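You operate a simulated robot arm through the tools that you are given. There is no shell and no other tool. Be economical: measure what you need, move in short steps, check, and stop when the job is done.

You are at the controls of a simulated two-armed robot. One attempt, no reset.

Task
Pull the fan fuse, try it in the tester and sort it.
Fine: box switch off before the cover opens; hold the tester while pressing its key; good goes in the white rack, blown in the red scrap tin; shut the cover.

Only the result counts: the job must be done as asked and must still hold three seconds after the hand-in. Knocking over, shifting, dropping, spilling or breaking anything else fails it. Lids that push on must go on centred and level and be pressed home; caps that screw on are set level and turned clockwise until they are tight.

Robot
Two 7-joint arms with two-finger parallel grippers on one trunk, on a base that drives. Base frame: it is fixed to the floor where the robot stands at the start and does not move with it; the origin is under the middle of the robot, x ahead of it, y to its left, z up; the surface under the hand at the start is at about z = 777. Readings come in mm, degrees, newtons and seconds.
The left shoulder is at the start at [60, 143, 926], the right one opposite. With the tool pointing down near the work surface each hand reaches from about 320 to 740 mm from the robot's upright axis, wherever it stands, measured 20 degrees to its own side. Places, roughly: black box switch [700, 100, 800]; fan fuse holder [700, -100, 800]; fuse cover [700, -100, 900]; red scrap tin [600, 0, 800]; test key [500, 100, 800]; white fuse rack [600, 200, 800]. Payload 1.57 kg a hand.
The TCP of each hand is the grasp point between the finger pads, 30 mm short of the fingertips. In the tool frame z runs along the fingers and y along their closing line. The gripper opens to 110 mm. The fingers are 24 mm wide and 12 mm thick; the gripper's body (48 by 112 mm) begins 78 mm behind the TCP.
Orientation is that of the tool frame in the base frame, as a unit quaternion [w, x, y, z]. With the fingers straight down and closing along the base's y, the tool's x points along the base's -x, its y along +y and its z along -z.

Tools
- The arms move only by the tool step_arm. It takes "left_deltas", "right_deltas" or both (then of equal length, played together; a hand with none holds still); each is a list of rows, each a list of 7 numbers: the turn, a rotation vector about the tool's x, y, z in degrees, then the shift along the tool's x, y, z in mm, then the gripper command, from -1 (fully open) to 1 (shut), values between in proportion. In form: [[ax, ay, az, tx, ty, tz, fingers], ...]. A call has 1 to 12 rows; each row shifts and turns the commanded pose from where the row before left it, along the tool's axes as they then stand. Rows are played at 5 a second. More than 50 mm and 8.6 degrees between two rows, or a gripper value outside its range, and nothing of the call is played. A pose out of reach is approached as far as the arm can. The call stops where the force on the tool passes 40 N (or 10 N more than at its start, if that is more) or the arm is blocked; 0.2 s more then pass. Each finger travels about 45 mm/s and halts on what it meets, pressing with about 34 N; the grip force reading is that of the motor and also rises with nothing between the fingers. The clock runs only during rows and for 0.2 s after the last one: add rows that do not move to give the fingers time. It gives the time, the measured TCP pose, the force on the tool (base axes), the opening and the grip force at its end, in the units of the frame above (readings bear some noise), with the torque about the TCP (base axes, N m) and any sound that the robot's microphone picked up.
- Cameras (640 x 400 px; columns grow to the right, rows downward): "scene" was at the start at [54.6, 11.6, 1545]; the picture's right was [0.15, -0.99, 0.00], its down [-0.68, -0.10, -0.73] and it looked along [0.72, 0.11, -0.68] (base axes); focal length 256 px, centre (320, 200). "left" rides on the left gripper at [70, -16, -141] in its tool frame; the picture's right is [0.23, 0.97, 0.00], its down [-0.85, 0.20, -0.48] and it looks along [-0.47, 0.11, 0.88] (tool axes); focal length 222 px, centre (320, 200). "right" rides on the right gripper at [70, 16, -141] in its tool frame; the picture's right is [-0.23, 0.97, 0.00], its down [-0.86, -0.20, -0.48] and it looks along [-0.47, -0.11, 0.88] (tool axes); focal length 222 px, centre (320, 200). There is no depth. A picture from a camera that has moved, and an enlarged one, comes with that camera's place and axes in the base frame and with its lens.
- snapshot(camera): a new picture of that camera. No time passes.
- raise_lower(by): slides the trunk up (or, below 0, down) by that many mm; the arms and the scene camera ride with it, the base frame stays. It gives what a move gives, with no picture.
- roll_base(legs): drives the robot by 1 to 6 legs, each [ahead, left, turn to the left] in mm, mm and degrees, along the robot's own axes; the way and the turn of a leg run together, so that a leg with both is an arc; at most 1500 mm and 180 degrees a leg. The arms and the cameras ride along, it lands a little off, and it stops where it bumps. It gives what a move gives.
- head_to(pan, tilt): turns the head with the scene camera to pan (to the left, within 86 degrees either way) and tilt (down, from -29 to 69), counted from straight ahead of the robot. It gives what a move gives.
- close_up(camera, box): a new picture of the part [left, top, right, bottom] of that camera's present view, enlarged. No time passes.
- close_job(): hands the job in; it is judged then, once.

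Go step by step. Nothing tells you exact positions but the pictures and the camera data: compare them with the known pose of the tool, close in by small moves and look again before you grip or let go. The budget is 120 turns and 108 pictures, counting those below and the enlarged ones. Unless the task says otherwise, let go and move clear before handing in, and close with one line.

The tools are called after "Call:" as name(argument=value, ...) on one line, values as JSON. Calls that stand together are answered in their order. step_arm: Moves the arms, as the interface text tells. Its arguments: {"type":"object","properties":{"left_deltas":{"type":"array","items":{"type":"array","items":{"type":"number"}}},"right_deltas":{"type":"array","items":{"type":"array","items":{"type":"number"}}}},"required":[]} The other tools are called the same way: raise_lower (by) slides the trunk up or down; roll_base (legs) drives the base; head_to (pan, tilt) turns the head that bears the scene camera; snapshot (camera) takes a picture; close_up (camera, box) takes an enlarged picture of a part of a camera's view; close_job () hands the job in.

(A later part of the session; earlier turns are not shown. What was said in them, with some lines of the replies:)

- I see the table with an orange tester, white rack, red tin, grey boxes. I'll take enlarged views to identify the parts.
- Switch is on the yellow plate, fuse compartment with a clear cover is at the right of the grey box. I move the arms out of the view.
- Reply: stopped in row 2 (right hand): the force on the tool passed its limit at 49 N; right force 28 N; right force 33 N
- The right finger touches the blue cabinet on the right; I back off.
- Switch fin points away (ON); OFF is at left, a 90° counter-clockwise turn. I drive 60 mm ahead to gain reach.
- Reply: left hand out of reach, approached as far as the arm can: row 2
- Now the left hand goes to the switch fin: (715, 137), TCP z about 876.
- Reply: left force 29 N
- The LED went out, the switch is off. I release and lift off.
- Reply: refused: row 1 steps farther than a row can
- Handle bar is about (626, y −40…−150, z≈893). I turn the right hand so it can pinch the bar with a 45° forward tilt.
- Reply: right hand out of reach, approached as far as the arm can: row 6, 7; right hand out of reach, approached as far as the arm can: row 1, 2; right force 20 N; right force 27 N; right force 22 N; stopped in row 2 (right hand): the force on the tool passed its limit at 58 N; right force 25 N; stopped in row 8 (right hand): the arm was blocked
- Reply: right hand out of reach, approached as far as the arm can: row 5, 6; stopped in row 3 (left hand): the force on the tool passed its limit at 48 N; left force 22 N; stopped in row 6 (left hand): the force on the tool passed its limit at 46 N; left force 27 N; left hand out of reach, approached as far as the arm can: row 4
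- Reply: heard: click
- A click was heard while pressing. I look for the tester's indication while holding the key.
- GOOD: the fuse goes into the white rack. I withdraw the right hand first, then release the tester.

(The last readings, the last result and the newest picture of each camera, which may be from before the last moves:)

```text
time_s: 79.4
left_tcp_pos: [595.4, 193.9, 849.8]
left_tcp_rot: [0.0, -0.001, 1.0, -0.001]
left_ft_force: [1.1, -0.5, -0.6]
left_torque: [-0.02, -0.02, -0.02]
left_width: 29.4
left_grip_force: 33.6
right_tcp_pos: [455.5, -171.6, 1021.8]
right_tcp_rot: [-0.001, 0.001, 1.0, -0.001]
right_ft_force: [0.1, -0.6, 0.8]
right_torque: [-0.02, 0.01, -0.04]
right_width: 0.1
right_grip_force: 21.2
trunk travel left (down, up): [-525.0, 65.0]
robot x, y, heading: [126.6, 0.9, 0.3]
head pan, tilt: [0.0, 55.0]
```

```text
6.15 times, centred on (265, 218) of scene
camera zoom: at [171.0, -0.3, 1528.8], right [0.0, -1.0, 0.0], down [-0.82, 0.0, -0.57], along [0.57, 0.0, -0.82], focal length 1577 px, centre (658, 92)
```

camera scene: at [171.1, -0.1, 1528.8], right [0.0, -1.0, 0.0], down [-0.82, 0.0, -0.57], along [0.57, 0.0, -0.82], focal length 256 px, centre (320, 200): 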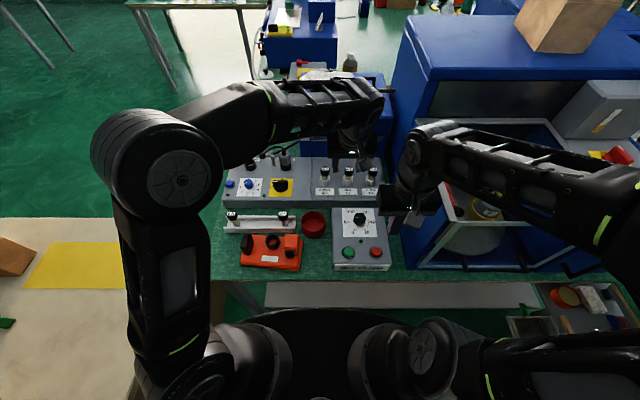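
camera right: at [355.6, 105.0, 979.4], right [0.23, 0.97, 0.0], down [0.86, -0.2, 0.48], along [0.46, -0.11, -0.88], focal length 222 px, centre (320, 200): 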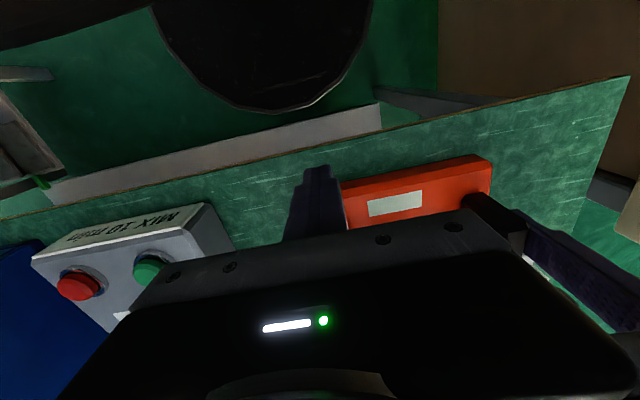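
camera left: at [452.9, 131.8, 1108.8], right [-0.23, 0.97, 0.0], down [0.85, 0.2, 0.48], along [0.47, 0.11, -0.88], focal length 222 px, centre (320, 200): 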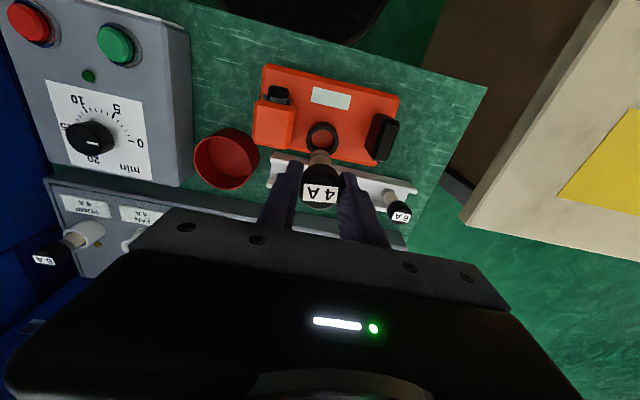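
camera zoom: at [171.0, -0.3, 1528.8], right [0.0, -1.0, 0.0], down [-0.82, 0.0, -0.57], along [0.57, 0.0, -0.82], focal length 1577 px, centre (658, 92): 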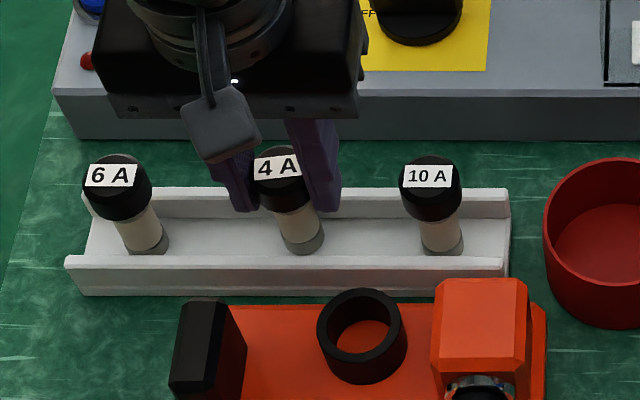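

Call:
step_arm(left_deltas=[[0, 0, 0, 0, 0, 1.5, 1], [0, 0, 0, 0, 0, 1.5, 1], [0, 0, 0, 0, 0, 1.5, 1], [0, 0, 0, 0, 0, 1.5, 1], [0, 0, 0, 0, 0, 0, 1]])

```text
time_s: 80.3
left_tcp_pos: [595.4, 195.3, 848.0]
left_tcp_rot: [0.005, -0.002, 1.0, 0.0]
left_ft_force: [-6.2, 1.0, 23.1]
left_torque: [0.17, 0.51, 0.03]
left_width: 29.2
left_grip_force: 34.1
right_tcp_pos: [453.5, -171.7, 1023.3]
right_tcp_rot: [0.0, -0.001, 1.0, 0.0]
right_ft_force: [-0.1, 0.3, 0.4]
right_torque: [0.03, -0.04, 0.03]
right_width: 0.1
right_grip_force: 21.2
trunk travel left (down, up): [-525.0, 65.0]
robot x, y, heading: [127.2, -0.5, 0.2]
head pan, tilt: [0.0, 55.0]
stopped in row 4 (left hand): the force on the tool passed its limit at 42 N (the readings are from after the stop); the commanded pose is now the measured one
```

Call:
step_arm(left_deltas=[[0, 0, 0, 0, 0, -1, 1], [0, 0, 0, 0, 0, 0, 0.42], [0, 0, 0, 0, 0, 0, 0.36], [0, 0, 0, 0, 0, 0, 0.25], [0, 0, 0, 0, 0, 0, 0.25], [0, 0, 0, 0, 0, -10, 0.25], [0, 0, 0, 0, 0, -25, 0.25], [0, 0, 0, 0, 0, -35, 0.25], [0, 0, 0, 0, 0, -40, 0.25], [0, 0, 0, 0, 0, 0, 0.25]])

Call:
close_up(camera="scene", box=[215, 185, 315, 250])

```text
time_s: 82.5
left_tcp_pos: [597.0, 195.4, 958.7]
left_tcp_rot: [0.004, -0.002, 1.0, 0.0]
left_ft_force: [-0.3, 0.5, -0.7]
left_torque: [-0.03, -0.02, 0.01]
left_width: 41.1
left_grip_force: 0.0
right_tcp_pos: [455.7, -171.8, 1022.2]
right_tcp_rot: [0.0, 0.001, 1.0, -0.001]
right_ft_force: [0.8, -0.8, 0.1]
right_torque: [-0.01, 0.0, 0.05]
right_width: 0.0
right_grip_force: 21.3
trunk travel left (down, up): [-525.0, 65.0]
robot x, y, heading: [124.6, 1.7, 0.4]
head pan, tilt: [0.0, 55.0]
```

```text
6.15 times, centred on (265, 218) of scene
camera zoom: at [171.2, -0.3, 1528.8], right [0.0, -1.0, 0.0], down [-0.82, 0.0, -0.57], along [0.57, 0.0, -0.82], focal length 1577 px, centre (658, 92)
```

zoom: 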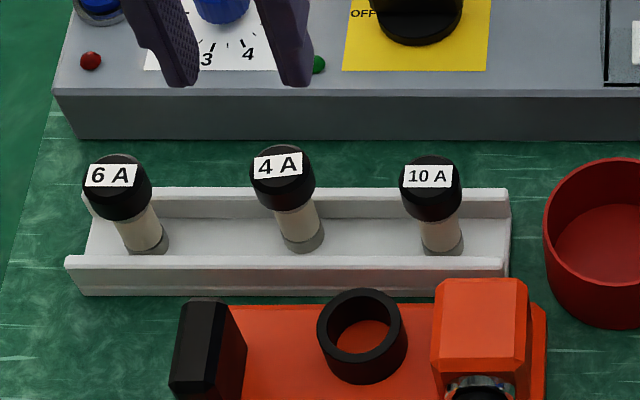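

Fuse stands in the rack. Next I close the cover: the right hand returns to the pinch orientation used for opening.

Call:
step_arm(right_deltas=[[0, 0, 0, -32, 24, 9, 1], [0, 0, 0, -32, 24, 9, 0.6], [0, 0, 0, -32, 24, 9, 0.45], [0, 0, 8.5, 0, 0, 0, 0.45], [0, 0, 8.5, 0, 0, 0, 0.45], [0, 0, 8.5, 0, 0, 0, 0.45], [0, 0, 8.5, 0, 0, 0, 0.45], [0, 0, 8.5, 0, 0, 0, 0.45], [0, 0, 8.5, 0, 0, 0, 0.45], [0, 0, 8.5, 0, 0, 0, 0.45], [0, 0, 8.5, 0, 0, 0, 0.45], [0, 0, 8.5, 0, 0, 0, 0.45]], left_deltas=[[0, 0, 0, 10, 10, -10, 0.25], [0, 0, 0, 10, 20, -10, 0.25], [0, 0, 0, 10, 20, 0, 0.25], [0, 0, 0, 10, 20, 0, 0.25], [0, 0, 0, 0, 0, 0, 0.25], [0, 0, 0, 0, 0, 0, 0.25], [0, 0, 0, 0, 0, 0, 0.25], [0, 0, 0, 0, 0, 0, 0.25], [0, 0, 0, 0, 0, 0, 0.25], [0, 0, 0, 0, 0, 0, 0.25], [0, 0, 0, 0, 0, 0, 0.25], [0, 0, 0, 0, 0, 0, 0.25]])

Call:
step_arm(right_deltas=[[0, 0, 6.75, 0, 0, 0, 0.45], [0, 0, 6.75, 0, 0, 0, 0.45], [-8.4, 0, 0, 0, 0, 0, 0.45], [-8.4, 0, 0, 0, 0, 0, 0.45], [-8.4, 0, 0, 0, 0, 0, 0.45], [-8.4, 0, 0, 0, 0, 0, 0.45], [-8.4, 0, 0, 0, 0, 0, 0.45], [-3, 0, 0, 0, 0, 0, 0.45], [0, 0, 0, 0, 0, 0, 0.45]])

```text
time_s: 85.1
left_tcp_pos: [557.8, 264.4, 973.6]
left_tcp_rot: [0.004, -0.001, 1.0, -0.001]
left_ft_force: [0.2, 0.8, 0.7]
left_torque: [0.04, 0.0, 0.0]
left_width: 41.3
left_grip_force: 0.0
right_tcp_pos: [552.8, -98.8, 995.6]
right_tcp_rot: [-0.001, 0.621, 0.784, -0.001]
right_ft_force: [0.0, 0.1, -0.1]
right_torque: [0.02, 0.01, 0.02]
right_width: 30.4
right_grip_force: 0.1
trunk travel left (down, up): [-525.0, 65.0]
robot x, y, heading: [123.3, 0.8, 0.3]
head pan, tilt: [0.0, 55.0]
```

```text
time_s: 87.1
left_tcp_pos: [557.2, 264.5, 974.8]
left_tcp_rot: [0.004, -0.002, 1.0, -0.001]
left_ft_force: [-0.1, -0.2, -0.4]
left_torque: [0.01, 0.01, 0.0]
left_width: 41.3
left_grip_force: 0.0
right_tcp_pos: [553.3, -97.8, 1003.5]
right_tcp_rot: [0.219, 0.674, 0.665, 0.237]
right_ft_force: [0.4, -0.1, -0.4]
right_torque: [-0.02, 0.01, -0.03]
right_width: 30.3
right_grip_force: 0.0
right hand out of reach, approached as far as the arm can: row 7, 8
trunk travel left (down, up): [-525.0, 65.0]
robot x, y, heading: [127.0, -1.8, 0.3]
head pan, tilt: [0.0, 55.0]
```

Call:
step_arm(right_deltas=[[0, 0, 0, 4, 21, 21, 0.45], [0, 0, 0, 4, 21, 21, 0.45], [0, 0, 0, 0, 25, -15, 0.45], [0, 0, 0, 0, 25, -15, 0.45], [0, 0, 0, 0, 0, 0, 0.45]])

```text
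time_s: 88.3
left_tcp_pos: [558.6, 264.2, 974.5]
left_tcp_rot: [0.003, -0.002, 1.0, 0.0]
left_ft_force: [0.3, -0.3, -0.3]
left_torque: [0.05, -0.02, -0.04]
left_width: 41.4
left_grip_force: 0.1
right_tcp_pos: [619.5, -98.6, 1062.5]
right_tcp_rot: [0.238, 0.666, 0.666, 0.237]
right_ft_force: [0.2, -1.2, 0.1]
right_torque: [0.04, 0.02, 0.03]
right_width: 30.2
right_grip_force: 0.0
right hand out of reach, approached as far as the arm can: row 1, 2
trunk travel left (down, up): [-525.0, 65.0]
robot x, y, heading: [126.9, -0.8, 0.1]
head pan, tilt: [0.0, 55.0]
```

Call:
step_arm(right_deltas=[[0, 0, 0, 2, 33, 8, 0.45], [-5.7, 0, 0, 2, 33, 10, 0.45], [0, 0, 0, 2, 33, 10, 0.45], [0, 0, 0, 2, 33, 10, 0.45], [0, 0, 0, 0, 0, 0, 0.45]])

```text
time_s: 89.5
left_tcp_pos: [558.2, 263.7, 975.3]
left_tcp_rot: [0.003, -0.002, 1.0, -0.001]
left_ft_force: [0.0, -0.4, 0.0]
left_torque: [-0.01, 0.0, 0.03]
left_width: 41.3
left_grip_force: 0.1
right_tcp_pos: [745.3, -88.0, 1118.6]
right_tcp_rot: [0.271, 0.654, 0.653, 0.271]
right_ft_force: [1.0, 0.1, -0.4]
right_torque: [0.0, 0.0, -0.01]
right_width: 30.6
right_grip_force: 0.1
trunk travel left (down, up): [-525.0, 65.0]
robot x, y, heading: [125.4, 4.8, 0.2]
head pan, tilt: [0.0, 55.0]
```

Call:
step_arm(right_deltas=[[0, 0, 0, 0, 32, 3, 0.45], [0, 0, 0, 0, 32, 8, 0.45], [0, 0, 0, -1, 31, 15, 0.45], [0, 0, 0, 0, 0, 0, 0.45]])

Call:
close_up(camera="right", box=[200, 40, 450, 240])

```text
time_s: 90.5
left_tcp_pos: [555.2, 264.4, 974.3]
left_tcp_rot: [0.004, -0.002, 1.0, -0.001]
left_ft_force: [0.1, 0.6, 0.2]
left_torque: [-0.02, -0.02, 0.01]
left_width: 41.4
left_grip_force: 0.1
right_tcp_pos: [827.0, -89.4, 1168.9]
right_tcp_rot: [0.271, 0.654, 0.653, 0.271]
right_ft_force: [-1.1, -0.1, -0.9]
right_torque: [0.01, 0.0, 0.0]
right_width: 30.2
right_grip_force: 0.0
trunk travel left (down, up): [-525.0, 65.0]
robot x, y, heading: [126.7, 1.3, 0.4]
head pan, tilt: [0.0, 55.0]
```

```text
2.00 times, centred on (325, 140) of right
camera zoom: at [739.8, -18.5, 1280.6], right [0.69, -0.23, 0.69], down [-0.48, -0.85, 0.2], along [0.54, -0.47, -0.7], focal length 444 px, centre (310, 320)
```

zoom: 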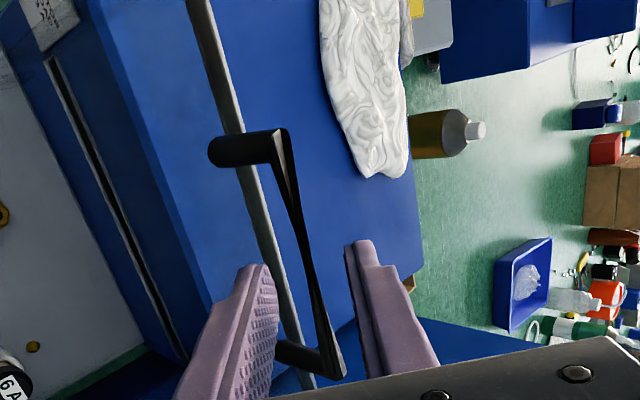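

Call:
step_arm(right_deltas=[[0, 0, 0, 0, 0.5, 15, 0.45], [0, 0, 0, 0, 0, 15, 0.45], [0, 0, 0, 0, 0, 14, 0.45], [0, 0, 0, 0, 0, 0, 0.45]])

Call:
step_arm(right_deltas=[[0, 0, 0, 0, 0, 0, 0.8], [0, 0, 0, 0, 0, 0, 1], [0, 0, 0, 0, 0, 0, 1]])

Call:
close_up(camera="right", box=[200, 40, 450, 240])

```text
time_s: 91.5
left_tcp_pos: [557.6, 265.1, 974.0]
left_tcp_rot: [0.004, -0.002, 1.0, -0.001]
left_ft_force: [-0.3, 0.1, -0.4]
left_torque: [0.02, 0.01, 0.01]
left_width: 41.3
left_grip_force: 0.0
right_tcp_pos: [859.2, -90.8, 1137.4]
right_tcp_rot: [0.271, 0.654, 0.653, 0.27]
right_ft_force: [-0.2, 0.2, 0.3]
right_torque: [-0.01, 0.0, -0.01]
right_width: 30.1
right_grip_force: 0.0
trunk travel left (down, up): [-525.0, 65.0]
robot x, y, heading: [128.2, 1.7, 0.4]
head pan, tilt: [0.0, 55.0]
```

```text
time_s: 92.3
left_tcp_pos: [558.0, 264.2, 974.0]
left_tcp_rot: [0.004, -0.002, 1.0, 0.0]
left_ft_force: [0.0, 0.3, -0.4]
left_torque: [0.01, -0.02, 0.02]
left_width: 41.2
left_grip_force: 0.1
right_tcp_pos: [859.0, -90.1, 1135.9]
right_tcp_rot: [0.269, 0.655, 0.654, 0.268]
right_ft_force: [-10.7, 0.4, -11.8]
right_torque: [0.04, 0.05, 0.04]
right_width: 13.8
right_grip_force: 28.4
trunk travel left (down, up): [-525.0, 65.0]
robot x, y, heading: [125.4, 3.1, 0.2]
head pan, tilt: [0.0, 55.0]
```

```text
2.00 times, centred on (325, 140) of right
camera zoom: at [772.3, -20.1, 1247.6], right [0.69, -0.23, 0.69], down [-0.48, -0.85, 0.2], along [0.54, -0.47, -0.7], focal length 444 px, centre (310, 320)
```

zoom: 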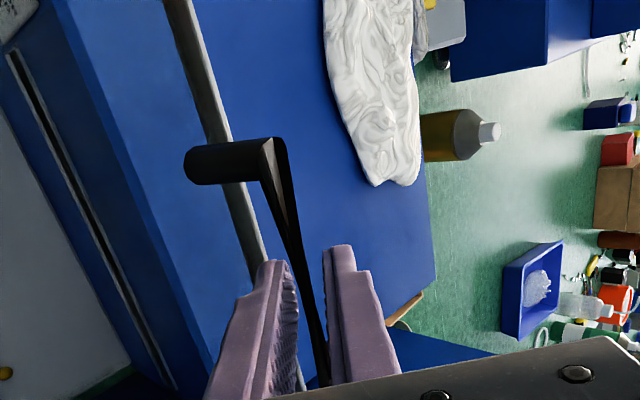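

Call:
step_arm(right_deltas=[[0, 0, 0, 0, -10.8, -12.2, 1], [0, 0, 0, 0, -11.7, -11.3, 1], [0, 0, 0, 0, -12.5, -10.5, 1], [0, 0, 0, 0, -13.2, -9.5, 1], [0, 0, 0, 0, 0, 0, 1]])

```text
time_s: 93.5
left_tcp_pos: [560.6, 263.6, 972.8]
left_tcp_rot: [0.001, -0.002, 1.0, -0.001]
left_ft_force: [0.7, 1.3, 1.0]
left_torque: [-0.01, 0.01, 0.04]
left_width: 41.4
left_grip_force: 0.0
right_tcp_pos: [795.8, -90.4, 1132.8]
right_tcp_rot: [0.27, 0.655, 0.653, 0.268]
right_ft_force: [7.3, -1.3, -26.3]
right_torque: [-0.12, 0.06, 0.1]
right_width: 13.9
right_grip_force: 30.2
trunk travel left (down, up): [-525.0, 65.0]
robot x, y, heading: [124.0, -0.7, 0.2]
head pan, tilt: [0.0, 55.0]
```

Call:
step_arm(right_deltas=[[0, 0, 0, 0, -3, 3, 1], [0, 0, 0, 0, -13.9, -8.5, 1], [0, 0, 0, 0, -14.5, -7.5, 1], [0, 0, 0, 0, -15, -6.4, 1], [0, 0, 0, 0, -15.4, -5.3, 1], [0, 0, 0, 0, 0, 0, 1]])

```text
time_s: 94.9
left_tcp_pos: [558.4, 263.5, 974.4]
left_tcp_rot: [0.004, -0.003, 1.0, -0.001]
left_ft_force: [-1.0, -0.9, 0.2]
left_torque: [0.01, -0.02, 0.01]
left_width: 41.4
left_grip_force: 0.1
right_tcp_pos: [732.7, -90.1, 1108.4]
right_tcp_rot: [0.271, 0.653, 0.653, 0.27]
right_ft_force: [1.4, -6.5, -2.2]
right_torque: [-0.24, 0.03, -0.13]
right_width: 13.8
right_grip_force: 30.7
trunk travel left (down, up): [-525.0, 65.0]
robot x, y, heading: [128.7, 0.9, 0.0]
head pan, tilt: [0.0, 55.0]
```

Call:
step_arm(right_deltas=[[0, 0, 0, 0, -15.8, -4.1, 1], [0, 0, 0, 0, -16, -3, 1], [0, 0, 0, 0, -16.2, -1.8, 1], [0, 0, 0, 0, -16.3, -0.6, 1], [0, 0, 0, 0, 0, 0, 1]])

```text
time_s: 96.1
left_tcp_pos: [560.8, 263.8, 971.7]
left_tcp_rot: [0.001, -0.002, 1.0, -0.001]
left_ft_force: [-0.3, 0.4, -0.9]
left_torque: [-0.01, 0.02, 0.01]
left_width: 41.5
left_grip_force: 0.0
right_tcp_pos: [681.5, -90.4, 1070.3]
right_tcp_rot: [0.271, 0.654, 0.652, 0.27]
right_ft_force: [18.1, -4.1, -15.7]
right_torque: [0.0, 0.0, 0.09]
right_width: 13.8
right_grip_force: 30.7
trunk travel left (down, up): [-525.0, 65.0]
robot x, y, heading: [124.9, -0.4, 0.2]
head pan, tilt: [0.0, 55.0]
```

Call:
step_arm(right_deltas=[[0, 0, 0, 0, 0, 3, 1], [0, 0, 0, 0, -16.3, 1, 1], [0, 0, 0, 0, -16.2, 2.2, 1], [0, 0, 0, 0, -16, 3.4, 1], [0, 0, 0, 0, -15.8, 4.5, 1], [0, 0, 0, 0, 0, 0, 1]])

```text
time_s: 97.5
left_tcp_pos: [559.4, 264.4, 972.9]
left_tcp_rot: [0.004, -0.002, 1.0, -0.001]
left_ft_force: [0.9, -0.7, -0.4]
left_torque: [0.0, -0.01, -0.02]
left_width: 41.4
left_grip_force: 0.1
right_tcp_pos: [644.1, -90.1, 1014.8]
right_tcp_rot: [0.271, 0.654, 0.653, 0.271]
right_ft_force: [5.8, -4.3, -2.1]
right_torque: [-0.1, -0.11, -0.01]
right_width: 13.6
right_grip_force: 30.3
trunk travel left (down, up): [-525.0, 65.0]
robot x, y, heading: [122.6, 2.2, 0.1]
head pan, tilt: [0.0, 55.0]
```

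Call:
step_arm(right_deltas=[[0, 0, 0, 0, -15.2, 6, 1], [0, 0, 0, 0, -15, 6.7, 1], [0, 0, 0, 0, -14.5, 7.5, 1], [0, 0, 0, 0, -13.9, 8.5, 1], [0, 0, 0, 0, 0, 0, 1]])

```text
time_s: 98.7
left_tcp_pos: [557.6, 263.6, 973.9]
left_tcp_rot: [0.003, -0.002, 1.0, -0.001]
left_ft_force: [0.0, 0.0, 0.4]
left_torque: [0.02, 0.03, -0.03]
left_width: 41.2
left_grip_force: 0.1
right_tcp_pos: [623.7, -89.3, 952.0]
right_tcp_rot: [0.271, 0.653, 0.653, 0.271]
right_ft_force: [3.6, -3.6, -2.0]
right_torque: [0.23, 0.07, 0.23]
right_width: 13.6
right_grip_force: 29.8
trunk travel left (down, up): [-525.0, 65.0]
robot x, y, heading: [126.7, 1.5, 0.1]
head pan, tilt: [0.0, 55.0]
```

Call:
step_arm(right_deltas=[[0, 0, 0, 0, -13.2, 9.7, 1], [0, 0, 0, 0, -12.4, 10.6, 1], [0, 0, 0, 0, -5.8, 5.7, 1], [0, 0, 0, 0, -3.4, 3.6, 1], [0, 0, 0, 0, -3.4, 3.6, 1], [0, 0, 0, 0, -2, 2.2, 1], [0, 0, 0, 0, -2, 2.2, 1], [0, 0, 0, 0, 0, 0, 1]])

Call:
close_up(camera="right", box=[250, 40, 400, 240])

```text
time_s: 100.5
left_tcp_pos: [555.8, 265.3, 977.2]
left_tcp_rot: [0.004, -0.002, 1.0, 0.0]
left_ft_force: [-0.2, 0.3, 0.3]
left_torque: [-0.04, 0.02, 0.01]
left_width: 41.2
left_grip_force: 0.1
right_tcp_pos: [620.5, -89.1, 899.1]
right_tcp_rot: [0.274, 0.652, 0.651, 0.275]
right_ft_force: [0.3, 0.7, 37.6]
right_torque: [0.09, -0.43, 0.19]
right_width: 13.4
right_grip_force: 29.9
trunk travel left (down, up): [-525.0, 65.0]
robot x, y, heading: [127.3, -2.1, 0.3]
head pan, tilt: [0.0, 55.0]
```

```text
2.00 times, centred on (325, 140) of right
camera zoom: at [532.2, -19.4, 1009.3], right [0.68, -0.23, 0.7], down [-0.48, -0.85, 0.19], along [0.55, -0.47, -0.69], focal length 444 px, centre (310, 320)
```

zoom: 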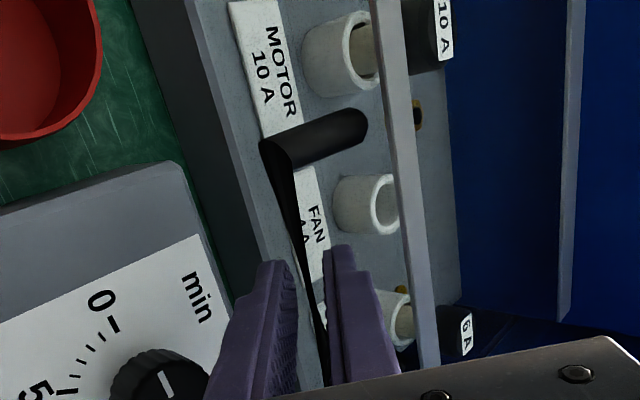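

The cover is pressed shut (contact 37 N, view matches the start). I release and back off.

Call:
step_arm(right_deltas=[[0, 0, 0, 0, 1.5, -1.5, 1], [0, 0, 0, 0, 0, 0, 0.7], [0, 0, 0, 0, 0, 0, 0.45], [0, 0, 0, 0, 0, 0, 0.45], [0, 0, 0, 0, 0, -12, 0.45], [0, 0, 0, 0, 0, -20, 0.45], [0, 0, 0, 0, 0, -25, 0.45], [0, 0, 0, 0, 0, 0, 0.45]])

Call:
close_up(camera="right", box=[200, 40, 450, 240])

```text
time_s: 102.3
left_tcp_pos: [558.1, 263.5, 975.2]
left_tcp_rot: [0.003, -0.002, 1.0, -0.002]
left_ft_force: [0.5, -0.1, -0.2]
left_torque: [0.04, 0.0, 0.0]
left_width: 41.2
left_grip_force: 0.0
right_tcp_pos: [585.9, -85.5, 937.8]
right_tcp_rot: [0.27, 0.655, 0.653, 0.268]
right_ft_force: [0.4, -0.4, 0.2]
right_torque: [0.0, -0.02, 0.01]
right_width: 30.3
right_grip_force: 0.1
right hand out of reach, approached as far as the arm can: row 7
trunk travel left (down, up): [-525.0, 65.0]
robot x, y, heading: [129.8, 2.8, 0.1]
head pan, tilt: [0.0, 55.0]
```

```text
2.00 times, centred on (325, 140) of right
camera zoom: at [498.1, -16.1, 1049.3], right [0.69, -0.23, 0.69], down [-0.48, -0.85, 0.2], along [0.54, -0.47, -0.7], focal length 444 px, centre (310, 320)
```

zoom: 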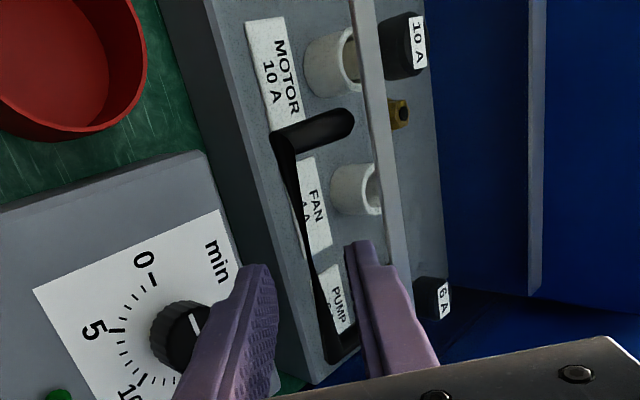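

Call:
step_arm(right_deltas=[[0, 0, 0, 0, 14, -20, 0.45], [0, 0, 0, 0, 20, -20, 0.45], [0, 0, 0, 0, 0, 0, 0.45]])

Call:
close_up(camera="scene", box=[215, 90, 415, 275])

```text
time_s: 103.1
left_tcp_pos: [556.8, 264.8, 975.2]
left_tcp_rot: [0.004, -0.001, 1.0, -0.001]
left_ft_force: [0.3, 1.0, -0.7]
left_torque: [0.04, 0.0, 0.03]
left_width: 41.3
left_grip_force: 0.0
right_tcp_pos: [580.5, -85.4, 989.2]
right_tcp_rot: [0.271, 0.654, 0.652, 0.27]
right_ft_force: [-0.8, 0.0, 0.1]
right_torque: [-0.04, -0.02, -0.03]
right_width: 30.3
right_grip_force: 0.0
trunk travel left (down, up): [-525.0, 65.0]
robot x, y, heading: [123.8, -0.1, 0.1]
head pan, tilt: [0.0, 55.0]
```

```text
2.16 times, centred on (315, 182) of scene
camera zoom: at [171.1, -0.4, 1528.8], right [0.0, -1.0, 0.0], down [-0.82, 0.0, -0.57], along [0.57, 0.0, -0.82], focal length 554 px, centre (331, 238)
```

zoom: 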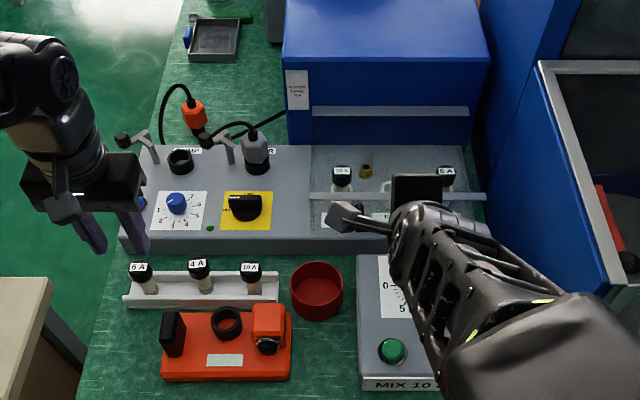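

The box switch is off, the 4 A fuse stands in the white rack, the cover is shut and both hands are clear. I hand the job in.

Call:
close_job()

```text
The job is handed in.
```

The fan fuse tested GOOD and now stands in the white rack, with the box switch off and the cover shut. I turned the switch off before opening the cover and held the tester while pressing its key. Gripping the tester turned it a few degrees on the table.
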